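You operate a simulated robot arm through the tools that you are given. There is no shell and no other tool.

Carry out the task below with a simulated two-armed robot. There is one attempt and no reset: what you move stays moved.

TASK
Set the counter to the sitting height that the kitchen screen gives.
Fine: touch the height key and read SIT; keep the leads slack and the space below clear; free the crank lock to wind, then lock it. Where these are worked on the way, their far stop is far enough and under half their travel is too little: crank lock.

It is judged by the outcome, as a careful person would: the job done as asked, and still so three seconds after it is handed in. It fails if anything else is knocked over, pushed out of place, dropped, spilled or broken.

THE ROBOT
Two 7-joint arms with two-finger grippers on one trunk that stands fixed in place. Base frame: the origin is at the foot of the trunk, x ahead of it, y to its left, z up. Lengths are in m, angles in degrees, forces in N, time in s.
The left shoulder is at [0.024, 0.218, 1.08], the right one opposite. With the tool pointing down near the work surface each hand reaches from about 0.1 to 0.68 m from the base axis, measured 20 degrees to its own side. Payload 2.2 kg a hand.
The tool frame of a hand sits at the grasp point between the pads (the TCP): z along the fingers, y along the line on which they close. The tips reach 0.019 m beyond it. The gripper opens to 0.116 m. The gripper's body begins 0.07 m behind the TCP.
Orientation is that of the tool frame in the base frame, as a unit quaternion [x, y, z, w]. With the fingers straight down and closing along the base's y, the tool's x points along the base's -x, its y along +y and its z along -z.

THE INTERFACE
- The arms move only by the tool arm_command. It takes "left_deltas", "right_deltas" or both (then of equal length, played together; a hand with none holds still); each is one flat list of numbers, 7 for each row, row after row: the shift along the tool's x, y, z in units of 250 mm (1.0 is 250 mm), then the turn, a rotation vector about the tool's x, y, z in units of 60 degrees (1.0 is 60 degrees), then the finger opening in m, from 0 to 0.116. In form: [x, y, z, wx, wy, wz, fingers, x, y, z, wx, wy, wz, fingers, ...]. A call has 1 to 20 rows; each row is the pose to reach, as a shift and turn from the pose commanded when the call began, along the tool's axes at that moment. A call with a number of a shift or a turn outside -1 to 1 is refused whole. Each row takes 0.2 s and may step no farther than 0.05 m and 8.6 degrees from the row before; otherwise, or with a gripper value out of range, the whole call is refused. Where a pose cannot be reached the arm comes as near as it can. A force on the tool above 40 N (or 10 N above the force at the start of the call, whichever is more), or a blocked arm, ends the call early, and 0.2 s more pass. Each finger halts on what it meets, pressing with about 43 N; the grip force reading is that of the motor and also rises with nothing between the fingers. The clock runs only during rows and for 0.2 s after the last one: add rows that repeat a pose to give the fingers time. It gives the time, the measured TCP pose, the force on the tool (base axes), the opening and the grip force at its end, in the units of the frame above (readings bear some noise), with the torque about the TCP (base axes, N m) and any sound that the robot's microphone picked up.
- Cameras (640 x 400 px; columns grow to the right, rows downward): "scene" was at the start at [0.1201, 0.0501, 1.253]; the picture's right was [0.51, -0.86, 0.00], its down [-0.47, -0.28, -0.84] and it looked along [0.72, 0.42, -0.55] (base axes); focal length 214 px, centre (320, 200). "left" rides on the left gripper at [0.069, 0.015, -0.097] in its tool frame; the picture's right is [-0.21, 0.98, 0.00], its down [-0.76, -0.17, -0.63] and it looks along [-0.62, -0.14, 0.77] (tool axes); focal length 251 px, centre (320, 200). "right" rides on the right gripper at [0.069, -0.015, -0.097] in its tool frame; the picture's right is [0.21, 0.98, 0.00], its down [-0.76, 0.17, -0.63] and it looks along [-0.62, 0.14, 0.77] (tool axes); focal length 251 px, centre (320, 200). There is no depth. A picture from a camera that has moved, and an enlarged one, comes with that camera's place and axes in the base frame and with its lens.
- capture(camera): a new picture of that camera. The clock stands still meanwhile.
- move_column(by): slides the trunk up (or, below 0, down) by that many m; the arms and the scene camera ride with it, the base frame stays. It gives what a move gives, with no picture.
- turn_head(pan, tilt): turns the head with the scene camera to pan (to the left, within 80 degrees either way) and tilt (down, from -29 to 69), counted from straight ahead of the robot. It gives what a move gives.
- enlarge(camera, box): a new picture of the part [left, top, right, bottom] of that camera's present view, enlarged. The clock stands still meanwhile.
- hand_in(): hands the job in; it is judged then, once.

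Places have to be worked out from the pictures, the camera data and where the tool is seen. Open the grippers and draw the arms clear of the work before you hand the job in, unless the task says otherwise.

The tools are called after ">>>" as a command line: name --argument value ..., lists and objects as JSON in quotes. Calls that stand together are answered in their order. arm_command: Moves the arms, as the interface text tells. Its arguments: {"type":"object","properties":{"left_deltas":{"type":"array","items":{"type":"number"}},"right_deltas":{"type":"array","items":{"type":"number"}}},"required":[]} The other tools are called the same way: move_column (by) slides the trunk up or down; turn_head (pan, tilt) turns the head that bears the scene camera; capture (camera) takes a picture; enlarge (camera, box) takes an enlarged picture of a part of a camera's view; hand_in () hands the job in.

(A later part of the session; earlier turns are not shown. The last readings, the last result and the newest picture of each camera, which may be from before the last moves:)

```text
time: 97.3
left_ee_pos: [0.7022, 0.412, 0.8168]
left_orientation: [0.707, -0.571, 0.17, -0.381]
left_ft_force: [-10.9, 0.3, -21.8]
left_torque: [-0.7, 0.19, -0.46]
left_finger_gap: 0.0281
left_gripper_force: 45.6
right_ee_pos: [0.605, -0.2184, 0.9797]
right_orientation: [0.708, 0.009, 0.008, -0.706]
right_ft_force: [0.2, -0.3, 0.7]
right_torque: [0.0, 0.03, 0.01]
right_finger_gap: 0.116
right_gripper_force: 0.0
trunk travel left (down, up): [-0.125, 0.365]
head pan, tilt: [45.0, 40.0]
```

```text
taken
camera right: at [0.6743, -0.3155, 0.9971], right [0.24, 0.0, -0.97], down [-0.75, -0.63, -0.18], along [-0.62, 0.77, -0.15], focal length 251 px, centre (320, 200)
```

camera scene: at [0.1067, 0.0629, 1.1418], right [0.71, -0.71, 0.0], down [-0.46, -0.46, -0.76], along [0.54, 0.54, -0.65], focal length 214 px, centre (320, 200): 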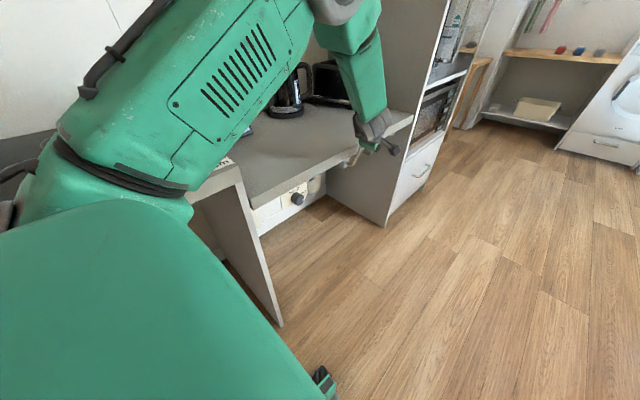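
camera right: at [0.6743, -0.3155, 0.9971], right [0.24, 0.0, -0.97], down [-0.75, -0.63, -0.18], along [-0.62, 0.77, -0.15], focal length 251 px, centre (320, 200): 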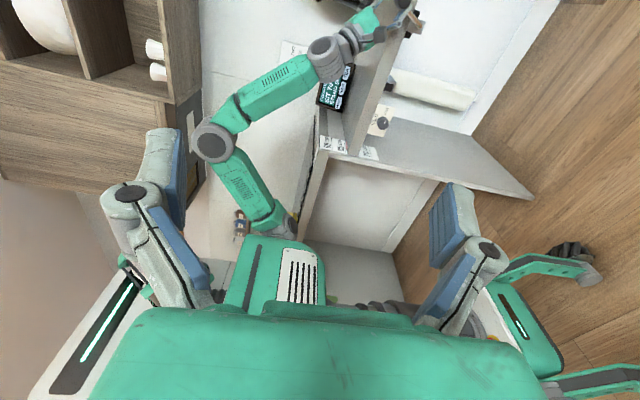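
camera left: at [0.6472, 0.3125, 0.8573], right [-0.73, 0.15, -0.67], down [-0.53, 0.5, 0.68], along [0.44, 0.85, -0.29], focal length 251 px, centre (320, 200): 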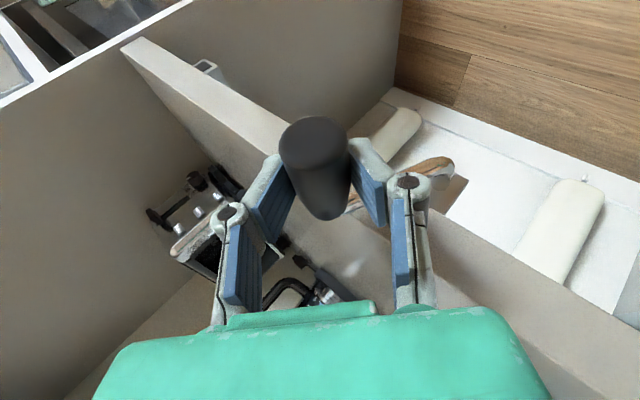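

The wrist still hides the plug. I proceed with the near-side half turn (which takes the arm lower) and then look at the lead again.

>>> arm_command --left_deltas '[-0.0237, 0.045, -0.0572, -0.0312, -0.0019, 0.0115, 0.0, -0.046, 0.0913, -0.1102, -0.0624, -0.0038, 0.023, 0.0, -0.0652, 0.1489, -0.153, -0.0936, -0.0057, 0.0345, 0.0, -0.0804, 0.2155, -0.1837, -0.1248, -0.0076, 0.046, 0.0, -0.0914, 0.2886, -0.2015, -0.156, -0.0095, 0.0575, 0.0, -0.0971, 0.3641, -0.2046, -0.1872, -0.0114, 0.069, 0.0, -0.0976, 0.4402, -0.1935, -0.2184, -0.0133, 0.0805, 0.0, -0.0926, 0.5129, -0.1679, -0.2496, -0.0152, 0.092, 0.0, -0.0825, 0.5788, -0.1295, -0.2806, -0.0171, 0.1035, 0.0, -0.0677, 0.6357, -0.0796, -0.2806, -0.0171, 0.1035, 0.0, -0.0485, 0.6812, -0.0199, -0.2806, -0.0171, 0.1035, 0.0, -0.0262, 0.7131, 0.0461, -0.2806, -0.0171, 0.1035, 0.0, -0.0013, 0.7307, 0.1168, -0.2806, -0.0171, 0.1035, 0.0, 0.0248, 0.7326, 0.1882, -0.2806, -0.0171, 0.1035, 0.0, 0.0513, 0.7192, 0.2583, -0.2806, -0.0171, 0.1035, 0.0]'

>>> capture --camera "left"

>>> capture --camera "right"

>>> capture --camera "scene"

```text
time: 100.5
left_ee_pos: [0.6287, 0.4118, 0.6438]
left_orientation: [0.724, -0.625, 0.055, -0.287]
left_ft_force: [-4.6, 3.9, -11.9]
left_torque: [0.79, 0.1, 0.56]
left_finger_gap: 0.0281
left_gripper_force: 45.0
right_ee_pos: [0.6067, -0.2191, 0.9782]
right_orientation: [0.707, 0.01, 0.007, -0.707]
right_ft_force: [0.3, 0.1, 0.1]
right_torque: [0.0, 0.02, 0.0]
right_finger_gap: 0.1159
right_gripper_force: 0.0
trunk travel left (down, up): [-0.125, 0.365]
head pan, tilt: [45.0, 40.0]
```

```text
taken
camera left: at [0.5885, 0.3123, 0.6979], right [-0.9, 0.15, -0.42], down [-0.3, 0.5, 0.81], along [0.33, 0.85, -0.4], focal length 251 px, centre (320, 200)
```

left: 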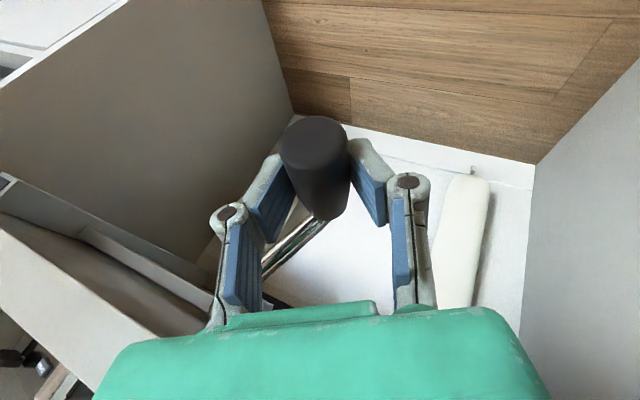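

```text
taken
camera right: at [0.6749, -0.3163, 0.9962], right [0.24, 0.0, -0.97], down [-0.75, -0.63, -0.18], along [-0.62, 0.77, -0.15], focal length 251 px, centre (320, 200)
```

right: 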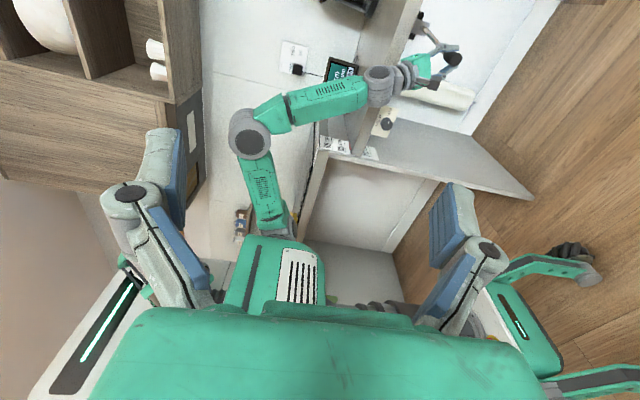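

```text
taken
camera scene: at [0.1065, 0.062, 1.1419], right [0.71, -0.71, 0.0], down [-0.46, -0.45, -0.76], along [0.54, 0.54, -0.65], focal length 214 px, centre (320, 200)
```

scene: 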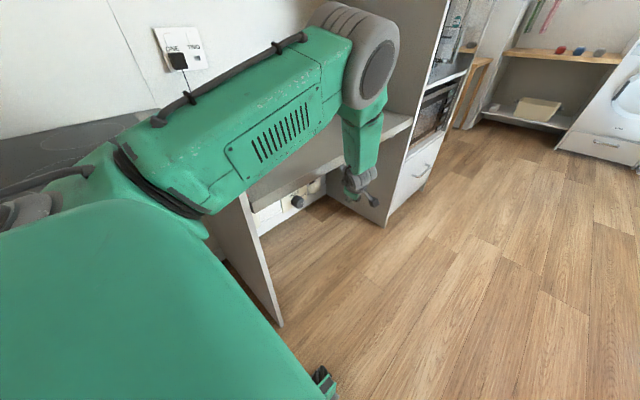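

Now the plug and lead are visible from the right camera. I enlarge both the lead and the scale.

>>> enlarge --camera "right" --box '[260, 30, 370, 110]'

>>> enlarge --camera "right" --box '[310, 110, 400, 180]'

>>> enlarge --camera "scene" --box '[130, 10, 250, 110]'

```text
5.00 times, centred on (315, 70) of right
camera zoom: at [0.6749, -0.3163, 0.9962], right [0.24, 0.0, -0.97], down [-0.75, -0.63, -0.18], along [-0.62, 0.77, -0.15], focal length 1257 px, centre (345, 850)
```

zoom: 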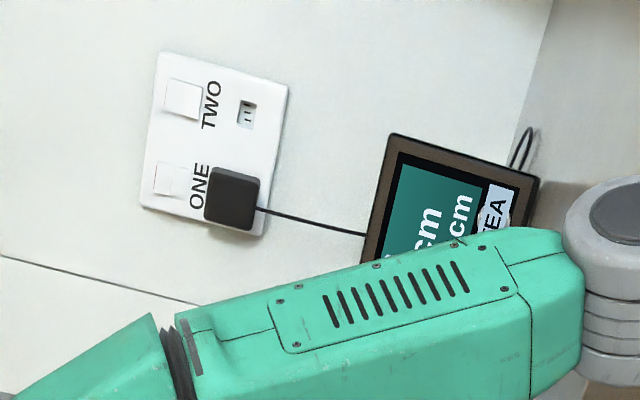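

```text
5.71 times, centred on (355, 145) of right
camera zoom: at [0.6749, -0.3163, 0.9962], right [0.24, 0.0, -0.97], down [-0.75, -0.63, -0.18], along [-0.62, 0.77, -0.15], focal length 1437 px, centre (120, 514)
```

zoom: 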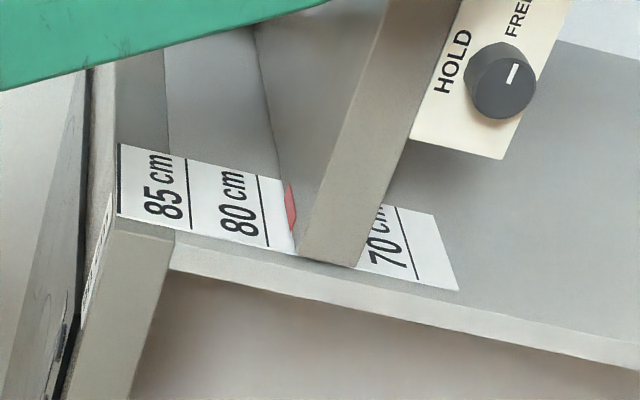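

```text
4.00 times, centred on (190, 60) of scene
camera zoom: at [0.1065, 0.062, 1.1419], right [0.71, -0.71, 0.0], down [-0.46, -0.45, -0.76], along [0.54, 0.54, -0.65], focal length 858 px, centre (840, 760)
```

zoom: 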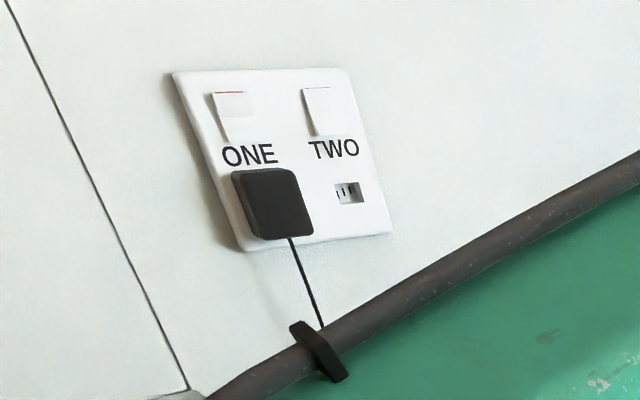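

The lead still has a slack loop lying behind the screen's TEA side, so it is fine. The counter top is ≈0.784 now. I continue with the next half turn.

>>> arm_command --left_deltas '[0.0284, -0.0478, 0.0694, 0.0422, 0.0026, -0.0155, 0.0, 0.0473, -0.1067, 0.111, 0.0843, 0.0051, -0.031, 0.0, 0.0621, -0.1726, 0.1402, 0.1265, 0.0077, -0.0465, 0.0, 0.0718, -0.2435, 0.1548, 0.1686, 0.0103, -0.062, 0.0, 0.0764, -0.3161, 0.1552, 0.2108, 0.0128, -0.0775, 0.0, 0.0756, -0.3863, 0.1412, 0.2529, 0.0154, -0.093, 0.0, 0.0694, -0.4523, 0.1135, 0.2951, 0.018, -0.1084, 0.0, 0.0574, -0.5089, 0.0713, 0.3372, 0.0205, -0.1239, 0.0, 0.0408, -0.5551, 0.0185, 0.3794, 0.0231, -0.1394, 0.0, 0.0199, -0.5899, -0.0443, 0.3794, 0.0231, -0.1394, 0.0, -0.0041, -0.6105, -0.1129, 0.3794, 0.0231, -0.1394, 0.0, -0.0286, -0.6168, -0.1808, 0.356, 0.0217, -0.1308, 0.0, -0.054, -0.6075, -0.2483, 0.3325, 0.0202, -0.1222, 0.0, -0.0786, -0.5823, -0.3108, 0.3091, 0.0188, -0.1136, 0.0, -0.1018, -0.5429, -0.3675, 0.2857, 0.0174, -0.105, 0.0]'

>>> capture --camera "left"

>>> enlarge --camera "right" --box '[310, 110, 400, 180]'

```text
time: 103.7
left_ee_pos: [0.6996, 0.4119, 0.7923]
left_orientation: [0.706, -0.57, 0.172, -0.384]
left_ft_force: [2.2, 10.5, 9.0]
left_torque: [-0.01, -0.12, -0.46]
left_finger_gap: 0.0282
left_gripper_force: 44.9
right_ee_pos: [0.6031, -0.2189, 0.9793]
right_orientation: [0.708, 0.009, 0.008, -0.706]
right_ft_force: [0.6, 0.0, -0.2]
right_torque: [0.01, 0.03, 0.01]
right_finger_gap: 0.1159
right_gripper_force: 0.1
trunk travel left (down, up): [-0.125, 0.365]
head pan, tilt: [45.0, 40.0]
```

```text
taken
camera left: at [0.6447, 0.3124, 0.8314], right [-0.72, 0.15, -0.68], down [-0.54, 0.5, 0.68], along [0.44, 0.85, -0.28], focal length 251 px, centre (320, 200)
```

left: 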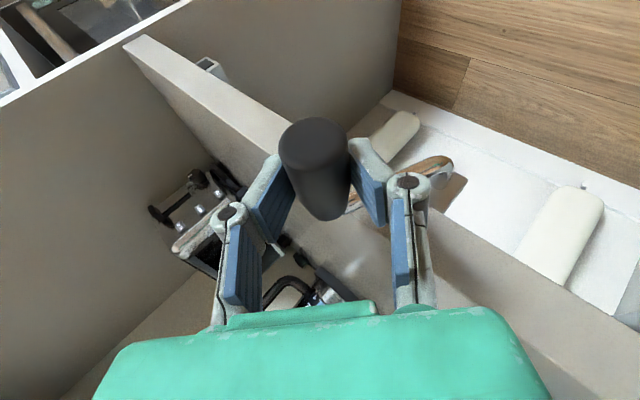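

```text
5.71 times, centred on (355, 145) of right
camera zoom: at [0.673, -0.3155, 0.9981], right [0.24, 0.0, -0.97], down [-0.75, -0.63, -0.19], along [-0.62, 0.77, -0.15], focal length 1437 px, centre (120, 514)
```

zoom: 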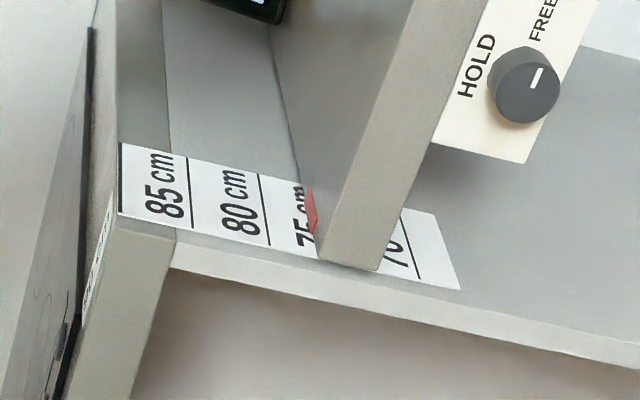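

Smooth: slab bottom ≈0.725, top ≈0.77, forces small. Next near-side half turn.

>>> arm_command --left_deltas '[-0.0237, 0.045, -0.0572, -0.0312, -0.0019, 0.0115, 0.0, -0.046, 0.0913, -0.1102, -0.0624, -0.0038, 0.023, 0.0, -0.0652, 0.1489, -0.153, -0.0936, -0.0057, 0.0345, 0.0, -0.0804, 0.2155, -0.1837, -0.1248, -0.0076, 0.046, 0.0, -0.0914, 0.2886, -0.2015, -0.156, -0.0095, 0.0575, 0.0, -0.0971, 0.3641, -0.2046, -0.1872, -0.0114, 0.069, 0.0, -0.0976, 0.4402, -0.1935, -0.2184, -0.0133, 0.0805, 0.0, -0.0926, 0.5129, -0.1679, -0.2496, -0.0152, 0.092, 0.0, -0.0825, 0.5788, -0.1295, -0.2806, -0.0171, 0.1035, 0.0, -0.0677, 0.6357, -0.0796, -0.2806, -0.0171, 0.1035, 0.0, -0.0485, 0.6812, -0.0199, -0.2806, -0.0171, 0.1035, 0.0, -0.0262, 0.7131, 0.0461, -0.2806, -0.0171, 0.1035, 0.0, -0.0013, 0.7307, 0.1168, -0.2806, -0.0171, 0.1035, 0.0, 0.0248, 0.7326, 0.1882, -0.2806, -0.0171, 0.1035, 0.0, 0.0513, 0.7192, 0.2583, -0.2806, -0.0171, 0.1035, 0.0]'

>>> enlarge --camera "right" --box '[260, 30, 370, 110]'

>>> enlarge --camera "right" --box '[310, 110, 400, 180]'

>>> capture --camera "left"

```text
time: 106.9
left_ee_pos: [0.6274, 0.4114, 0.6174]
left_orientation: [0.724, -0.622, 0.059, -0.293]
left_ft_force: [9.9, 6.3, 16.1]
left_torque: [0.75, -0.09, 0.18]
left_finger_gap: 0.0277
left_gripper_force: 44.9
right_ee_pos: [0.6054, -0.2222, 0.9799]
right_orientation: [-0.706, -0.011, -0.007, 0.708]
right_ft_force: [-0.2, 0.0, -0.1]
right_torque: [0.0, -0.03, 0.01]
right_finger_gap: 0.116
right_gripper_force: 0.2
trunk travel left (down, up): [-0.125, 0.365]
head pan, tilt: [45.0, 40.0]
```

```text
5.00 times, centred on (315, 70) of right
camera zoom: at [0.6733, -0.3178, 0.9971], right [0.24, 0.0, -0.97], down [-0.75, -0.63, -0.19], along [-0.62, 0.77, -0.15], focal length 1257 px, centre (345, 850)
```

zoom: 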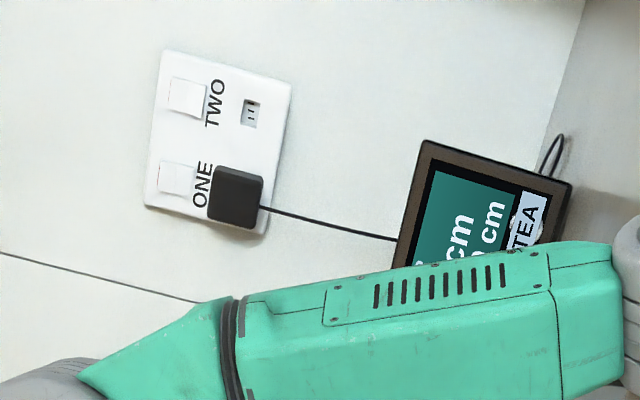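

```text
5.71 times, centred on (355, 145) of right
camera zoom: at [0.6733, -0.3178, 0.9971], right [0.24, 0.0, -0.97], down [-0.75, -0.63, -0.19], along [-0.62, 0.77, -0.15], focal length 1437 px, centre (120, 514)
```

zoom: 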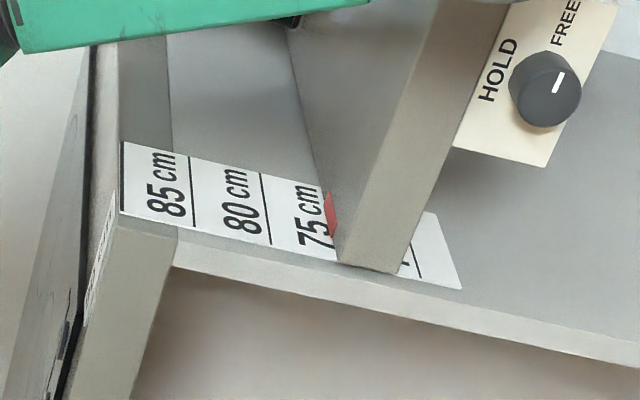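

```text
taken
camera left: at [0.5866, 0.3121, 0.6712], right [-0.89, 0.15, -0.43], down [-0.31, 0.5, 0.81], along [0.33, 0.86, -0.4], focal length 251 px, centre (320, 200)
```

left: 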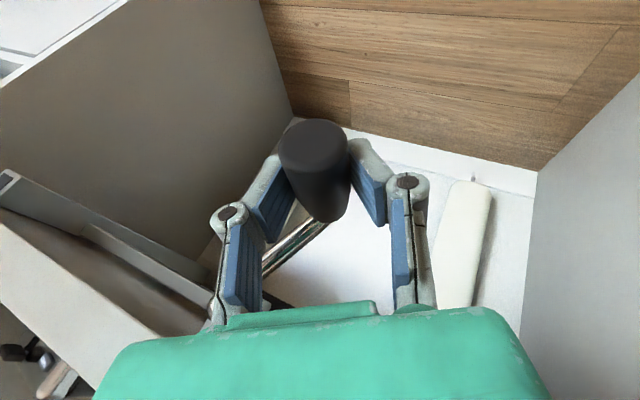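

Slab bottom ≈0.713 now (top ≈0.757) and the lead loop is still slack. I run the next right-side half turn with a small correction.

>>> arm_command --left_deltas '[0.0232, -0.0617, 0.0523, 0.0398, 0.0023, -0.0149, 0.0, 0.0426, -0.1196, 0.095, 0.0795, 0.0047, -0.0298, 0.0, 0.0578, -0.185, 0.1255, 0.1193, 0.007, -0.0448, 0.0, 0.0679, -0.2555, 0.1413, 0.159, 0.0094, -0.0597, 0.0, 0.0728, -0.3281, 0.1432, 0.1988, 0.0117, -0.0746, 0.0, 0.0722, -0.3986, 0.1305, 0.2385, 0.0141, -0.0895, 0.0, 0.0662, -0.4651, 0.1041, 0.2783, 0.0164, -0.1044, 0.0, 0.0552, -0.5234, 0.0657, 0.318, 0.0188, -0.1193, 0.0, 0.0395, -0.5715, 0.0163, 0.3578, 0.0211, -0.1343, 0.0, 0.02, -0.6075, -0.0415, 0.3578, 0.0211, -0.1343, 0.0, -0.0027, -0.6293, -0.1054, 0.3578, 0.0211, -0.1343, 0.0, -0.0271, -0.636, -0.1715, 0.3336, 0.0197, -0.1252, 0.0, -0.0523, -0.6272, -0.2375, 0.3102, 0.0183, -0.1164, 0.0, -0.0773, -0.6034, -0.3004, 0.2869, 0.0169, -0.1076, 0.0, -0.101, -0.5653, -0.3578, 0.2635, 0.0155, -0.0989, 0.0]'

>>> enlarge --camera "right" --box '[310, 110, 400, 180]'

>>> capture --camera "left"

```text
time: 110.1
left_ee_pos: [0.7031, 0.4099, 0.7655]
left_orientation: [0.708, -0.572, 0.165, -0.379]
left_ft_force: [-1.7, 2.6, -2.3]
left_torque: [0.03, 0.03, -0.15]
left_finger_gap: 0.0274
left_gripper_force: 45.2
right_ee_pos: [0.6049, -0.2199, 0.9801]
right_orientation: [0.707, 0.01, 0.008, -0.707]
right_ft_force: [0.2, -0.5, -0.5]
right_torque: [0.01, -0.02, 0.03]
right_finger_gap: 0.116
right_gripper_force: 0.2
trunk travel left (down, up): [-0.125, 0.365]
head pan, tilt: [45.0, 40.0]
```

```text
5.71 times, centred on (355, 145) of right
camera zoom: at [0.6737, -0.316, 0.9974], right [0.24, 0.0, -0.97], down [-0.75, -0.63, -0.19], along [-0.62, 0.77, -0.15], focal length 1437 px, centre (120, 514)
```

zoom: 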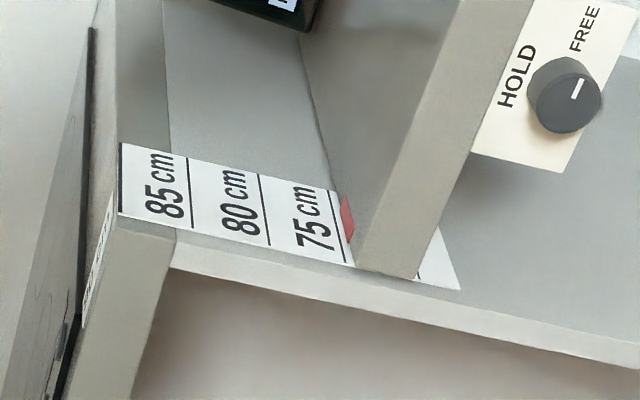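

```text
taken
camera left: at [0.6489, 0.3122, 0.8061], right [-0.73, 0.15, -0.67], down [-0.53, 0.5, 0.69], along [0.43, 0.86, -0.29], focal length 251 px, centre (320, 200)
```

left: 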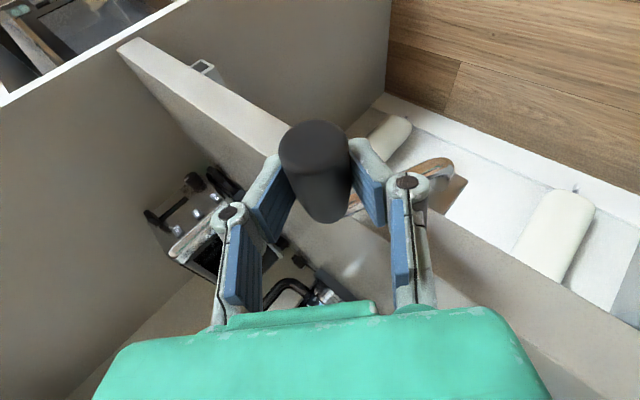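

The 75 line is now uncovered, top ≈0.747, with almost no residual force. Next near-side half turn.

>>> arm_command --left_deltas '[-0.0233, 0.0304, -0.0574, -0.0296, -0.0018, 0.011, 0.0, -0.0458, 0.0771, -0.11, -0.0592, -0.0036, 0.022, 0.0, -0.0651, 0.135, -0.1522, -0.0888, -0.0054, 0.033, 0.0, -0.0805, 0.2018, -0.1824, -0.1184, -0.0072, 0.044, 0.0, -0.0915, 0.2749, -0.1996, -0.148, -0.009, 0.055, 0.0, -0.0971, 0.3505, -0.2023, -0.1776, -0.0108, 0.066, 0.0, -0.0975, 0.4264, -0.1906, -0.2072, -0.0126, 0.077, 0.0, -0.0923, 0.4989, -0.1647, -0.2368, -0.0144, 0.088, 0.0, -0.0819, 0.5644, -0.1259, -0.2664, -0.0162, 0.099, 0.0, -0.0667, 0.6209, -0.0757, -0.2664, -0.0162, 0.099, 0.0, -0.0472, 0.6659, -0.0159, -0.2664, -0.0162, 0.099, 0.0, -0.0245, 0.6973, 0.0501, -0.2664, -0.0162, 0.099, 0.0, 0.0007, 0.7144, 0.1207, -0.2664, -0.0162, 0.099, 0.0, 0.0272, 0.7157, 0.1919, -0.2664, -0.0162, 0.099, 0.0, 0.0541, 0.7018, 0.2617, -0.2664, -0.0162, 0.099, 0.0]'

>>> enlarge --camera "right" --box '[310, 110, 400, 180]'

>>> enlarge --camera "right" --box '[260, 30, 390, 110]'

>>> capture --camera "left"

```text
time: 113.3
left_ee_pos: [0.6299, 0.4113, 0.5912]
left_orientation: [0.724, -0.624, 0.058, -0.288]
left_ft_force: [-7.6, -3.1, -20.6]
left_torque: [0.4, 0.11, 0.5]
left_finger_gap: 0.0276
left_gripper_force: 45.4
right_ee_pos: [0.6071, -0.219, 0.9793]
right_orientation: [0.708, 0.01, 0.007, -0.707]
right_ft_force: [-0.5, 0.7, 0.1]
right_torque: [0.02, -0.02, 0.01]
right_finger_gap: 0.116
right_gripper_force: 0.1
trunk travel left (down, up): [-0.125, 0.365]
head pan, tilt: [45.0, 40.0]
```

```text
5.71 times, centred on (355, 145) of right
camera zoom: at [0.675, -0.3157, 0.9964], right [0.24, 0.0, -0.97], down [-0.75, -0.63, -0.18], along [-0.62, 0.77, -0.15], focal length 1437 px, centre (120, 514)
```

zoom: 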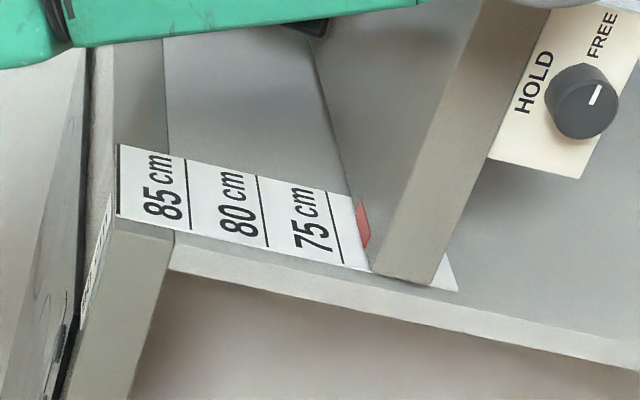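

```text
4.92 times, centred on (325, 70) of right
camera zoom: at [0.675, -0.3157, 0.9964], right [0.24, 0.0, -0.97], down [-0.75, -0.63, -0.18], along [-0.62, 0.77, -0.15], focal length 1238 px, centre (295, 840)
```

zoom: 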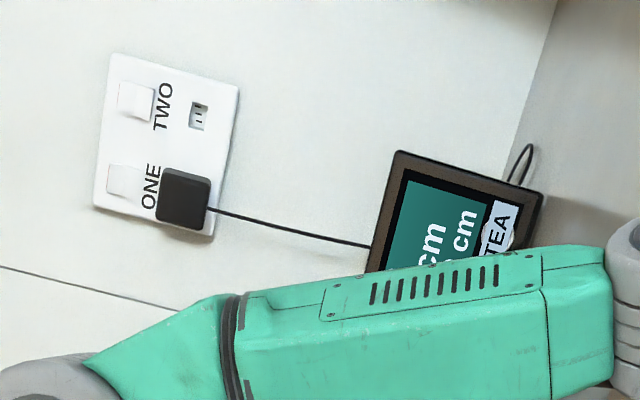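

```text
taken
camera left: at [0.5904, 0.3125, 0.6455], right [-0.9, 0.15, -0.42], down [-0.3, 0.5, 0.81], along [0.33, 0.85, -0.4], focal length 251 px, centre (320, 200)
```

left: 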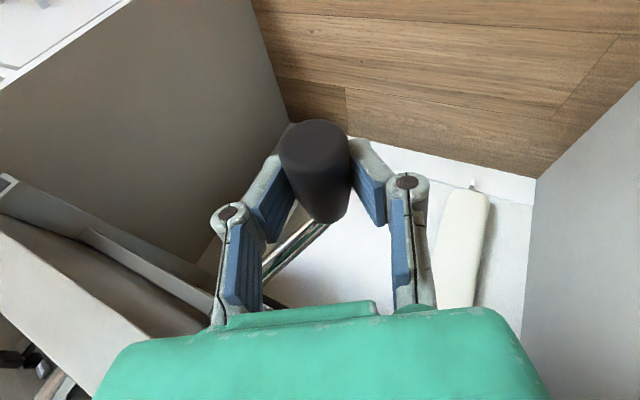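

Counter top ≈0.732 now, loop still slack. About 1.3 turns remain. Next right-side half turn, with a bit more pitch so the lower circle stays within reach.

>>> arm_command --left_deltas '[0.0256, -0.0446, 0.0624, 0.05, 0.0029, -0.0184, 0.0, 0.0445, -0.103, 0.1046, 0.1, 0.0059, -0.0367, 0.0, 0.0594, -0.1686, 0.1346, 0.15, 0.0088, -0.0551, 0.0, 0.0692, -0.2393, 0.1499, 0.1999, 0.0118, -0.0735, 0.0, 0.074, -0.3119, 0.1512, 0.2499, 0.0147, -0.0918, 0.0, 0.0733, -0.3823, 0.1379, 0.2999, 0.0177, -0.1102, 0.0, 0.0673, -0.4485, 0.111, 0.3499, 0.0206, -0.1286, 0.0, 0.0564, -0.5064, 0.072, 0.3999, 0.0236, -0.1469, 0.0, 0.0408, -0.554, 0.0222, 0.4499, 0.0265, -0.1653, 0.0, 0.0215, -0.5894, -0.036, 0.4499, 0.0265, -0.1653, 0.0, -0.0008, -0.6106, -0.1001, 0.4499, 0.0265, -0.1653, 0.0, -0.0248, -0.6167, -0.1664, 0.4139, 0.0244, -0.1521, 0.0, -0.0496, -0.6072, -0.2323, 0.3749, 0.0221, -0.1378, 0.0, -0.0742, -0.5828, -0.2952, 0.3358, 0.0198, -0.1234, 0.0, -0.0975, -0.5441, -0.3523, 0.2968, 0.0175, -0.1091, 0.0]'

>>> enlarge --camera "right" --box '[310, 110, 400, 180]'

>>> capture --camera "left"

```text
time: 116.5
left_ee_pos: [0.7019, 0.411, 0.7401]
left_orientation: [0.704, -0.567, 0.177, -0.389]
left_ft_force: [-5.1, -3.5, -9.5]
left_torque: [0.26, 0.06, 0.61]
left_finger_gap: 0.0271
left_gripper_force: 45.4
right_ee_pos: [0.606, -0.2211, 0.9792]
right_orientation: [-0.707, -0.009, -0.008, 0.707]
right_ft_force: [-0.2, 0.6, 0.7]
right_torque: [0.0, 0.0, -0.01]
right_finger_gap: 0.1162
right_gripper_force: 0.1
trunk travel left (down, up): [-0.125, 0.365]
head pan, tilt: [45.0, 40.0]
```

```text
5.71 times, centred on (355, 145) of right
camera zoom: at [0.6741, -0.3168, 0.9968], right [0.24, 0.0, -0.97], down [-0.75, -0.63, -0.19], along [-0.62, 0.77, -0.15], focal length 1437 px, centre (120, 514)
```

zoom: 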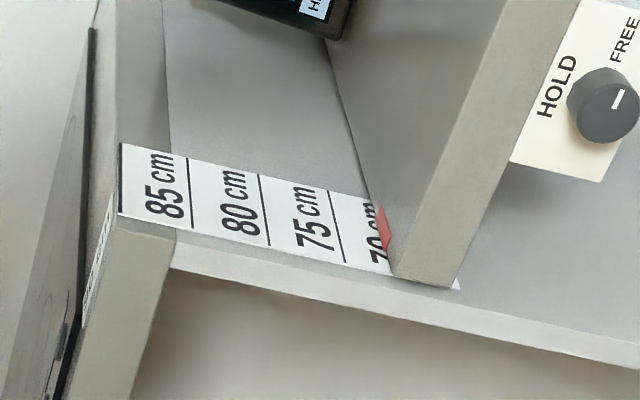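

```text
taken
camera left: at [0.6475, 0.3126, 0.7789], right [-0.71, 0.15, -0.69], down [-0.55, 0.5, 0.67], along [0.44, 0.85, -0.27], focal length 251 px, centre (320, 200)
```

left: 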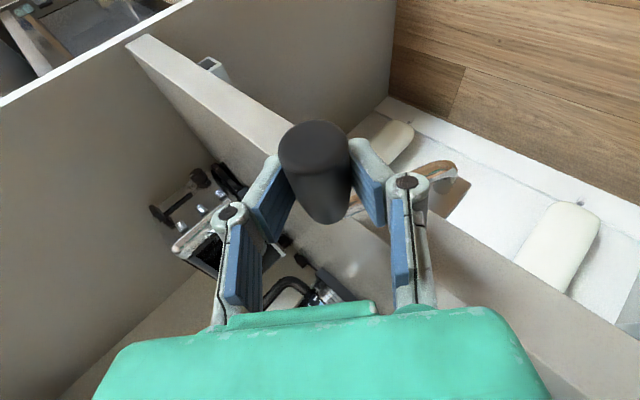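

Top ≈0.72 now: about 300° of turning remains (24.5 mm per turn). I do the next near-side half turn, which should bring it to ≈0.708, then measure closely.

>>> arm_command --left_deltas '[-0.0234, 0.0355, -0.0575, -0.0328, -0.0019, 0.0121, 0.0, -0.046, 0.0802, -0.1116, -0.0656, -0.0038, 0.0242, 0.0, -0.0657, 0.1366, -0.1558, -0.0984, -0.0057, 0.0363, 0.0, -0.0815, 0.2023, -0.1882, -0.1312, -0.0076, 0.0484, 0.0, -0.093, 0.2747, -0.2078, -0.164, -0.0095, 0.0605, 0.0, -0.0993, 0.3501, -0.2129, -0.1968, -0.0114, 0.0726, 0.0, -0.1003, 0.4264, -0.2037, -0.2296, -0.0133, 0.0847, 0.0, -0.0957, 0.4998, -0.1801, -0.2624, -0.0152, 0.0968, 0.0, -0.086, 0.5667, -0.1435, -0.2952, -0.0171, 0.1089, 0.0, -0.0714, 0.625, -0.095, -0.2952, -0.0171, 0.1089, 0.0, -0.0525, 0.6721, -0.0366, -0.2952, -0.0171, 0.1089, 0.0, -0.0303, 0.7058, 0.0284, -0.2952, -0.0171, 0.1089, 0.0, -0.0054, 0.7254, 0.0986, -0.2952, -0.0171, 0.1089, 0.0, 0.0208, 0.7293, 0.1699, -0.2952, -0.0171, 0.1089, 0.0, 0.0476, 0.7179, 0.2402, -0.2952, -0.0171, 0.1089, 0.0]'

>>> enlarge --camera "right" --box '[310, 110, 400, 180]'

>>> capture --camera "left"

>>> enlarge --camera "right" --box '[260, 30, 390, 110]'

```text
time: 119.7
left_ee_pos: [0.6312, 0.4121, 0.565]
left_orientation: [0.723, -0.623, 0.061, -0.291]
left_ft_force: [-0.4, 1.7, -4.9]
left_torque: [0.2, 0.01, 0.45]
left_finger_gap: 0.0268
left_gripper_force: 44.9
right_ee_pos: [0.6057, -0.2205, 0.9804]
right_orientation: [-0.707, -0.01, -0.007, 0.707]
right_ft_force: [-0.4, 0.0, 0.4]
right_torque: [-0.01, -0.03, 0.0]
right_finger_gap: 0.1162
right_gripper_force: 0.1
trunk travel left (down, up): [-0.125, 0.365]
head pan, tilt: [45.0, 40.0]
```

```text
5.71 times, centred on (355, 145) of right
camera zoom: at [0.6742, -0.3163, 0.9968], right [0.24, 0.0, -0.97], down [-0.75, -0.63, -0.19], along [-0.62, 0.77, -0.15], focal length 1437 px, centre (120, 514)
```

zoom: 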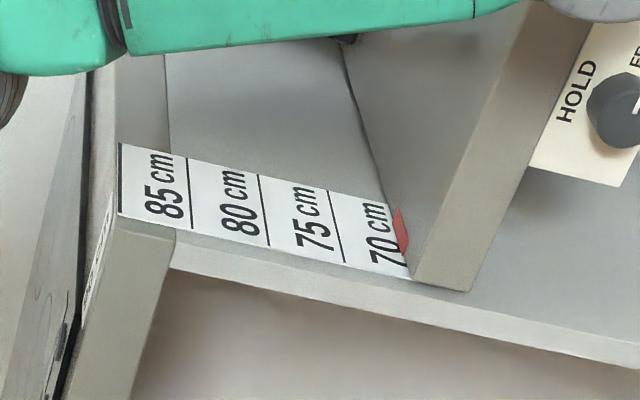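

```text
taken
camera left: at [0.5906, 0.3126, 0.6191], right [-0.89, 0.15, -0.42], down [-0.3, 0.5, 0.81], along [0.33, 0.85, -0.4], focal length 251 px, centre (320, 200)
```

left: 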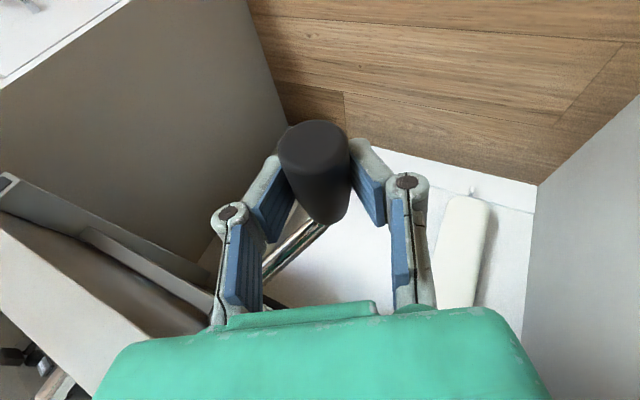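

```text
4.92 times, centred on (325, 70) of right
camera zoom: at [0.6742, -0.3163, 0.9968], right [0.24, 0.0, -0.97], down [-0.75, -0.63, -0.19], along [-0.62, 0.77, -0.15], focal length 1238 px, centre (295, 840)
```

zoom: 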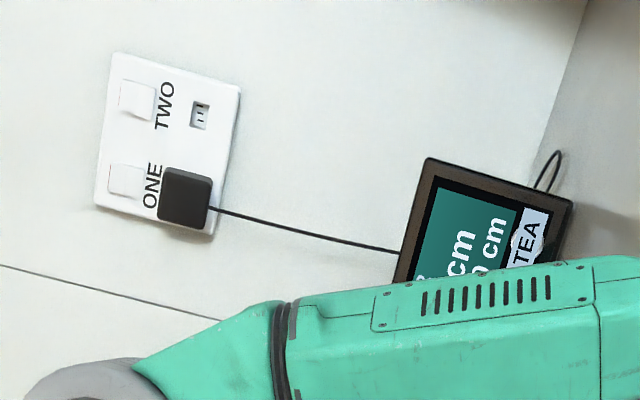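

Apparent top ≈0.707 now, grip forces small, lead loop still slack. For an exact reading I lower the right hand so its camera looks level at the pointer (z≈0.70).

>>> arm_command --right_deltas '[0, 0.167, 0, 0, 0, 0, 0.116, 0, 0.333, 0, 0, 0, 0, 0.116, 0, 0.5, 0, 0, 0, 0, 0.116, 0, 0.667, 0, 0, 0, 0, 0.116, 0, 0.833, 0, 0, 0, 0, 0.116, 0, 1.0, 0, 0, 0, 0, 0.116]'

>>> arm_command --right_deltas '[0, 0.18, 0, 0, 0, 0, 0.116]'

>>> capture --camera "right"

```text
time: 121.1
left_ee_pos: [0.6306, 0.4113, 0.5653]
left_orientation: [0.724, -0.622, 0.058, -0.291]
left_ft_force: [-0.6, -0.8, -1.8]
left_torque: [0.17, 0.02, 0.06]
left_finger_gap: 0.027
left_gripper_force: 45.1
right_ee_pos: [0.5851, -0.1984, 0.7813]
right_orientation: [0.713, -0.001, 0.001, -0.701]
right_ft_force: [-0.6, 0.5, 0.0]
right_torque: [0.03, -0.01, 0.0]
right_finger_gap: 0.1161
right_gripper_force: 0.0
right hand out of reach, approached as far as the arm can: row 4, 5, 6
trunk travel left (down, up): [-0.125, 0.365]
head pan, tilt: [45.0, 40.0]
```

```text
time: 121.5
left_ee_pos: [0.6304, 0.4109, 0.5638]
left_orientation: [0.724, -0.623, 0.059, -0.291]
left_ft_force: [-1.1, -2.4, -1.3]
left_torque: [0.02, -0.03, 0.0]
left_finger_gap: 0.0268
left_gripper_force: 45.2
right_ee_pos: [0.572, -0.1816, 0.7742]
right_orientation: [0.712, 0.001, 0.003, -0.702]
right_ft_force: [-0.1, -0.9, -0.1]
right_torque: [0.02, -0.01, -0.02]
right_finger_gap: 0.1158
right_gripper_force: 0.1
right hand out of reach, approached as far as the arm can: row 1
trunk travel left (down, up): [-0.125, 0.365]
head pan, tilt: [45.0, 40.0]
```

```text
taken
camera right: at [0.64, -0.2779, 0.7903], right [0.22, -0.01, -0.97], down [-0.76, -0.63, -0.16], along [-0.62, 0.77, -0.15], focal length 251 px, centre (320, 200)
```

right: 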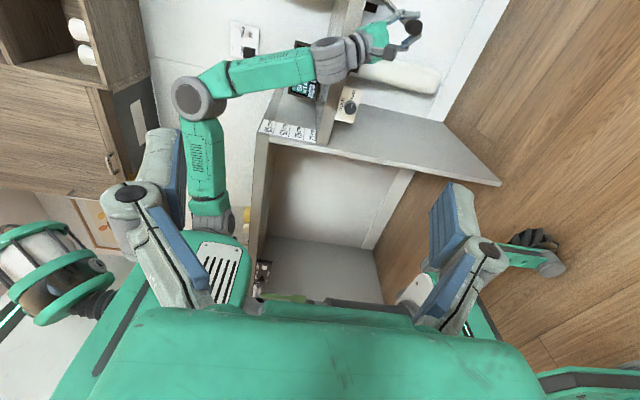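

The camera is now at z≈0.79, so parallax is under a millimetre. I enlarge the pointer and scale.

>>> enlarge --camera "right" --box '[255, 105, 335, 160]'

>>> enlarge --camera "right" --box '[280, 110, 330, 150]'

```text
7.27 times, centred on (295, 132) of right
camera zoom: at [0.64, -0.2779, 0.7903], right [0.22, -0.01, -0.97], down [-0.76, -0.63, -0.16], along [-0.62, 0.77, -0.15], focal length 1829 px, centre (502, 691)
```

zoom: 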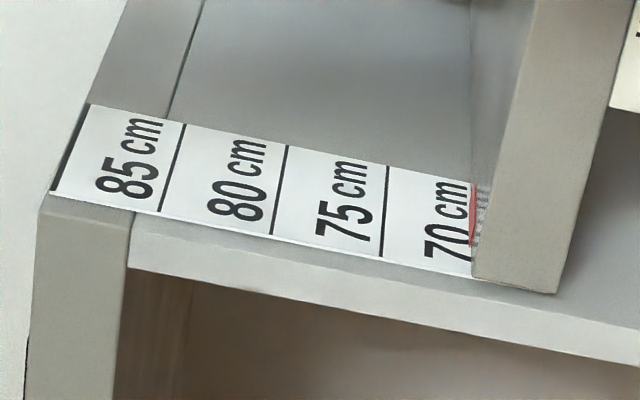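

```text
10.00 times, centred on (305, 130) of right
camera zoom: at [0.64, -0.2779, 0.7903], right [0.22, -0.01, -0.97], down [-0.76, -0.63, -0.16], along [-0.62, 0.77, -0.15], focal length 2514 px, centre (470, 900)
```

zoom: 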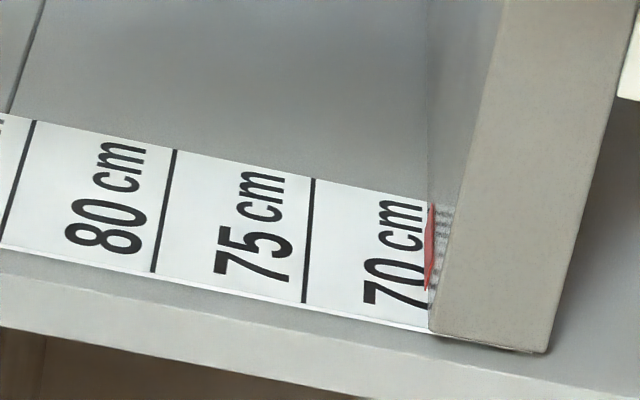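

The reading is clear: the counter top stands at about 70.85 cm. It needs 8.5–9 mm more, i.e. about 128° of crank. I do the first ~72° now.

>>> arm_command --left_deltas '[0.0241, -0.0472, 0.0577, 0.05, 0.0029, -0.0184, 0.0, 0.0433, -0.1054, 0.1002, 0.1, 0.0059, -0.0367, 0.0, 0.0584, -0.1708, 0.1305, 0.15, 0.0088, -0.0551, 0.0, 0.0683, -0.2414, 0.1462, 0.1999, 0.0118, -0.0735, 0.0, 0.0732, -0.3141, 0.1479, 0.2499, 0.0147, -0.0918, 0.0, 0.0725, -0.3846, 0.135, 0.2999, 0.0177, -0.1102, 0.0]'

>>> enlarge --camera "right" --box '[280, 110, 330, 150]'

```text
time: 122.9
left_ee_pos: [0.7341, 0.4115, 0.5794]
left_orientation: [0.704, -0.565, 0.179, -0.392]
left_ft_force: [-2.4, 2.4, -0.1]
left_torque: [0.34, 0.01, 0.45]
left_finger_gap: 0.0266
left_gripper_force: 44.9
right_ee_pos: [0.5716, -0.1817, 0.773]
right_orientation: [0.712, 0.002, 0.003, -0.702]
right_ft_force: [-0.5, 1.0, 0.1]
right_torque: [0.0, 0.03, 0.01]
right_finger_gap: 0.1158
right_gripper_force: 0.2
trunk travel left (down, up): [-0.125, 0.365]
head pan, tilt: [45.0, 40.0]
```

```text
10.00 times, centred on (305, 130) of right
camera zoom: at [0.6399, -0.2778, 0.7905], right [0.22, -0.01, -0.97], down [-0.76, -0.63, -0.16], along [-0.62, 0.77, -0.15], focal length 2514 px, centre (470, 900)
```

zoom: 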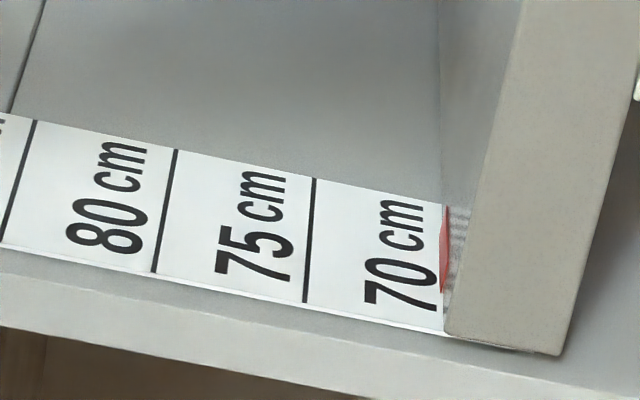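

Now at ≈70.35 cm, forces near zero. I do the remaining ~56°.

>>> arm_command --left_deltas '[0.0024, -0.0716, -0.0047, 0.0499, 0.0029, -0.0187, 0.0, -0.0005, -0.1398, -0.0233, 0.0998, 0.0059, -0.0373, 0.0, -0.0089, -0.2021, -0.0555, 0.1498, 0.0088, -0.056, 0.0, -0.0222, -0.2561, -0.0995, 0.1498, 0.0088, -0.056, 0.0, -0.0335, -0.2861, -0.1345, 0.1498, 0.0088, -0.056, 0.0]'

>>> enlarge --camera "right" --box '[280, 110, 330, 150]'

>>> capture --camera "left"

```text
time: 124.1
left_ee_pos: [0.7553, 0.4118, 0.6558]
left_orientation: [0.686, -0.531, 0.237, -0.437]
left_ft_force: [-6.8, 5.8, -3.3]
left_torque: [0.11, 0.05, 0.26]
left_finger_gap: 0.0265
left_gripper_force: 44.9
right_ee_pos: [0.5712, -0.1805, 0.7732]
right_orientation: [0.713, 0.002, 0.003, -0.701]
right_ft_force: [0.3, 0.4, -0.1]
right_torque: [0.02, 0.0, -0.01]
right_finger_gap: 0.1161
right_gripper_force: 0.0
trunk travel left (down, up): [-0.125, 0.365]
head pan, tilt: [45.0, 40.0]
```

```text
10.00 times, centred on (305, 130) of right
camera zoom: at [0.6398, -0.2768, 0.791], right [0.22, -0.02, -0.97], down [-0.76, -0.63, -0.16], along [-0.62, 0.77, -0.15], focal length 2514 px, centre (470, 900)
```

zoom: 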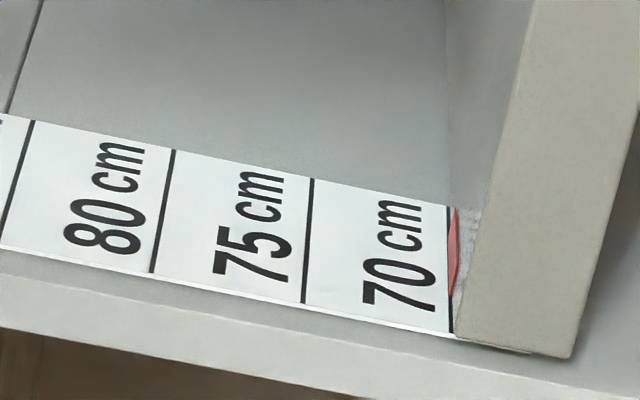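

```text
taken
camera left: at [0.6936, 0.3126, 0.6838], right [-0.58, 0.15, -0.8], down [-0.66, 0.5, 0.57], along [0.48, 0.85, -0.19], focal length 251 px, centre (320, 200)
```

left: 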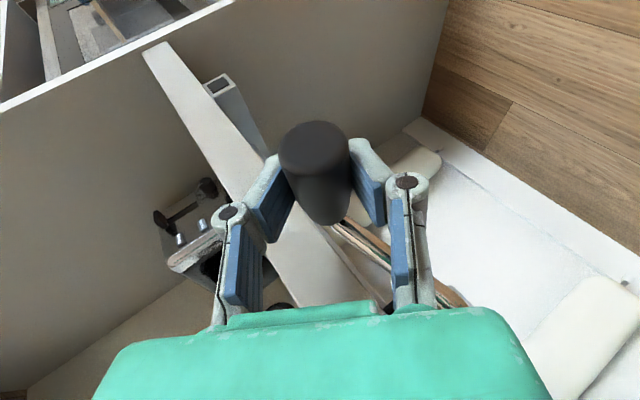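

The 70 line is now just uncovered right at the pointer. I zoom closer to judge the exact coincidence.

>>> enlarge --camera "right" --box '[312, 125, 332, 145]'

>>> enlarge --camera "right" --box '[200, 10, 350, 120]'

```text
16.00 times, centred on (322, 135) of right
camera zoom: at [0.6398, -0.2768, 0.791], right [0.22, -0.02, -0.97], down [-0.76, -0.63, -0.16], along [-0.62, 0.77, -0.15], focal length 4023 px, centre (288, 1240)
```

zoom: 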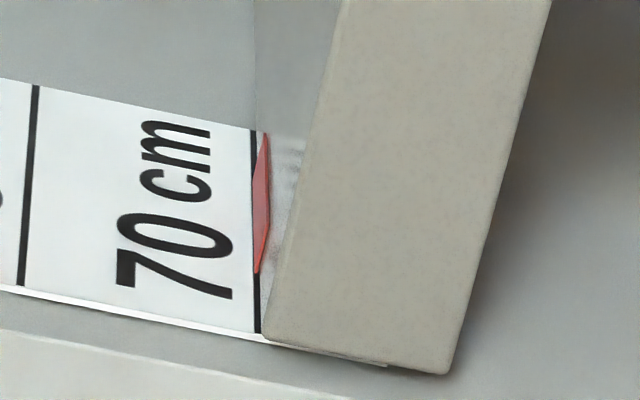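

```text
3.64 times, centred on (275, 65) of right
camera zoom: at [0.6398, -0.2768, 0.791], right [0.22, -0.02, -0.97], down [-0.76, -0.63, -0.16], along [-0.62, 0.77, -0.15], focal length 914 px, centre (484, 691)
```

zoom: 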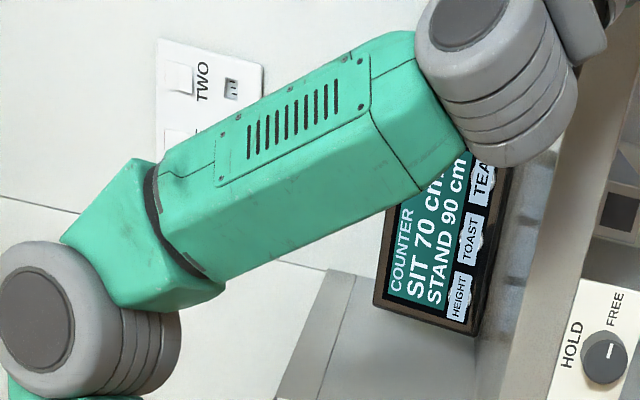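

The red pointer sits right on the 70 line (top within about 1 mm of 70.0 cm). I release the handle gently and back off along the fingers.

>>> arm_command --left_deltas '[0, 0, 0, 0, 0, 0, 0.032, 0, 0, 0, 0, 0, 0, 0.06, 0, 0, 0, 0, 0, 0, 0.09, 0, 0, -0.12, 0, 0, 0, 0.09, 0, 0, -0.28, 0, 0, 0, 0.09, 0, 0, -0.44, 0, 0, 0, 0.09]'

>>> capture --camera "left"

>>> enlarge --camera "right" --box '[280, 110, 330, 150]'

>>> capture --camera "right"

```text
time: 125.5
left_ee_pos: [0.6656, 0.374, 0.7129]
left_orientation: [0.685, -0.531, 0.237, -0.438]
left_ft_force: [0.2, 0.1, -0.6]
left_torque: [-0.02, 0.01, 0.01]
left_finger_gap: 0.0904
left_gripper_force: 0.0
right_ee_pos: [0.5709, -0.1821, 0.7733]
right_orientation: [0.712, 0.001, 0.003, -0.702]
right_ft_force: [-0.5, 0.3, 0.3]
right_torque: [0.0, 0.02, 0.01]
right_finger_gap: 0.116
right_gripper_force: 0.0
trunk travel left (down, up): [-0.125, 0.365]
head pan, tilt: [45.0, 40.0]
```

```text
taken
camera left: at [0.6044, 0.2743, 0.7408], right [-0.58, 0.15, -0.8], down [-0.66, 0.5, 0.57], along [0.48, 0.85, -0.19], focal length 251 px, centre (320, 200)
```

left: 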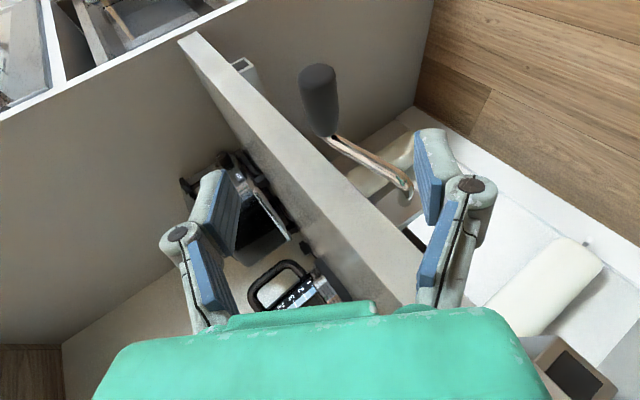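

```text
10.00 times, centred on (305, 130) of right
camera zoom: at [0.6393, -0.2784, 0.7907], right [0.22, -0.01, -0.97], down [-0.76, -0.63, -0.16], along [-0.62, 0.77, -0.15], focal length 2514 px, centre (470, 900)
```

zoom: 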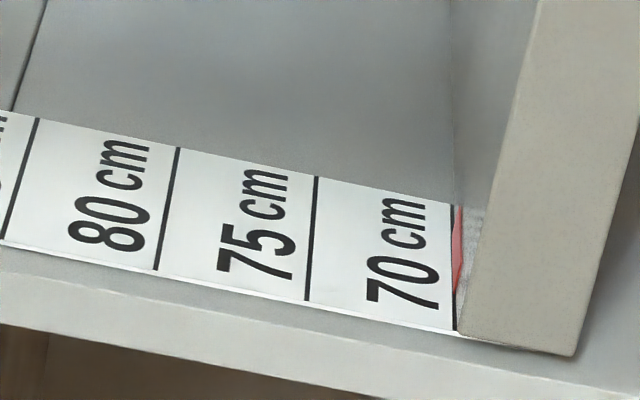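

```text
taken
camera right: at [0.6393, -0.2784, 0.7907], right [0.22, -0.01, -0.97], down [-0.76, -0.63, -0.16], along [-0.62, 0.77, -0.15], focal length 251 px, centre (320, 200)
```

right: 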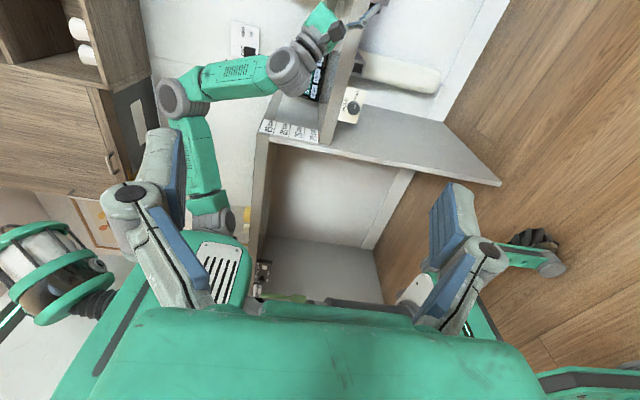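

The pointer stays on 70 after release. Now I go to lock: the left hand retreats from the counter and begins rotating back toward pointing along +y.

>>> arm_command --left_deltas '[0.0475, 0.013, -0.0615, 0, 0, 0, 0.09, 0.095, 0.026, -0.123, -0.046, -0.09, 0.073, 0.09, 0.143, 0.039, -0.185, -0.092, -0.179, 0.146, 0.09, 0.19, 0.051, -0.246, -0.138, -0.269, 0.22, 0.09, 0.238, 0.064, -0.308, -0.184, -0.358, 0.293, 0.09, 0.285, 0.077, -0.369, -0.23, -0.448, 0.366, 0.09, 0.285, 0.077, -0.369, -0.276, -0.5375, 0.439, 0.09]'

>>> move_column --by 0.09

>>> capture --camera "left"

>>> capture --camera "right"

```text
time: 127.1
left_ee_pos: [0.6085, 0.2728, 0.7341]
left_orientation: [0.642, -0.558, -0.144, -0.506]
left_ft_force: [0.8, -0.2, -0.2]
left_torque: [0.0, 0.01, -0.02]
left_finger_gap: 0.0902
left_gripper_force: 0.0
right_ee_pos: [0.5725, -0.1829, 0.7725]
right_orientation: [0.712, 0.001, 0.003, -0.703]
right_ft_force: [0.3, -0.4, 0.1]
right_torque: [-0.01, -0.01, -0.05]
right_finger_gap: 0.1157
right_gripper_force: 0.1
trunk travel left (down, up): [-0.125, 0.365]
head pan, tilt: [45.0, 40.0]
```

```text
time: 128.3
left_ee_pos: [0.6075, 0.2728, 0.8247]
left_orientation: [0.641, -0.559, -0.142, -0.506]
left_ft_force: [-0.1, -0.5, 0.2]
left_torque: [0.01, 0.0, 0.01]
left_finger_gap: 0.09
left_gripper_force: 0.1
right_ee_pos: [0.5717, -0.1824, 0.863]
right_orientation: [0.712, 0.003, 0.003, -0.702]
right_ft_force: [0.4, -0.3, 0.2]
right_torque: [0.03, 0.01, 0.01]
right_finger_gap: 0.1163
right_gripper_force: 0.1
trunk travel left (down, up): [-0.215, 0.275]
head pan, tilt: [45.0, 40.0]
```

```text
taken
camera left: at [0.5823, 0.1576, 0.8093], right [-0.91, 0.26, -0.32], down [-0.35, -0.1, 0.93], along [0.21, 0.96, 0.18], focal length 251 px, centre (320, 200)
```

left: 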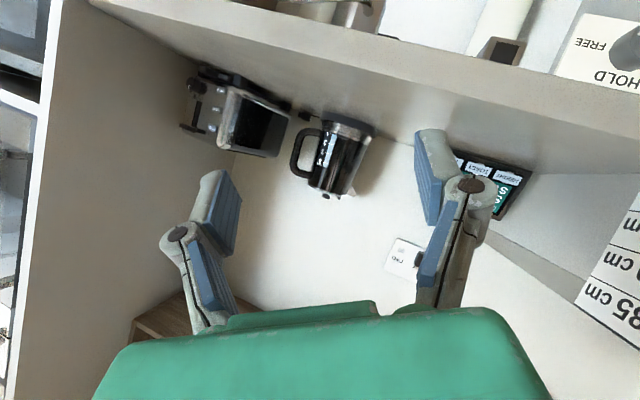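

```text
taken
camera right: at [0.6403, -0.2788, 0.8796], right [0.22, -0.01, -0.98], down [-0.76, -0.63, -0.16], along [-0.62, 0.77, -0.15], focal length 251 px, centre (320, 200)
```

right: 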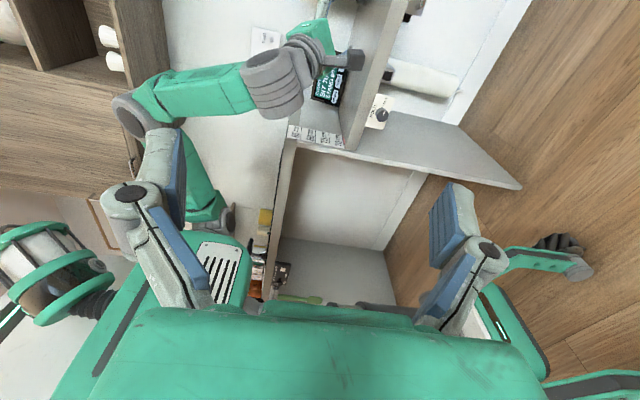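

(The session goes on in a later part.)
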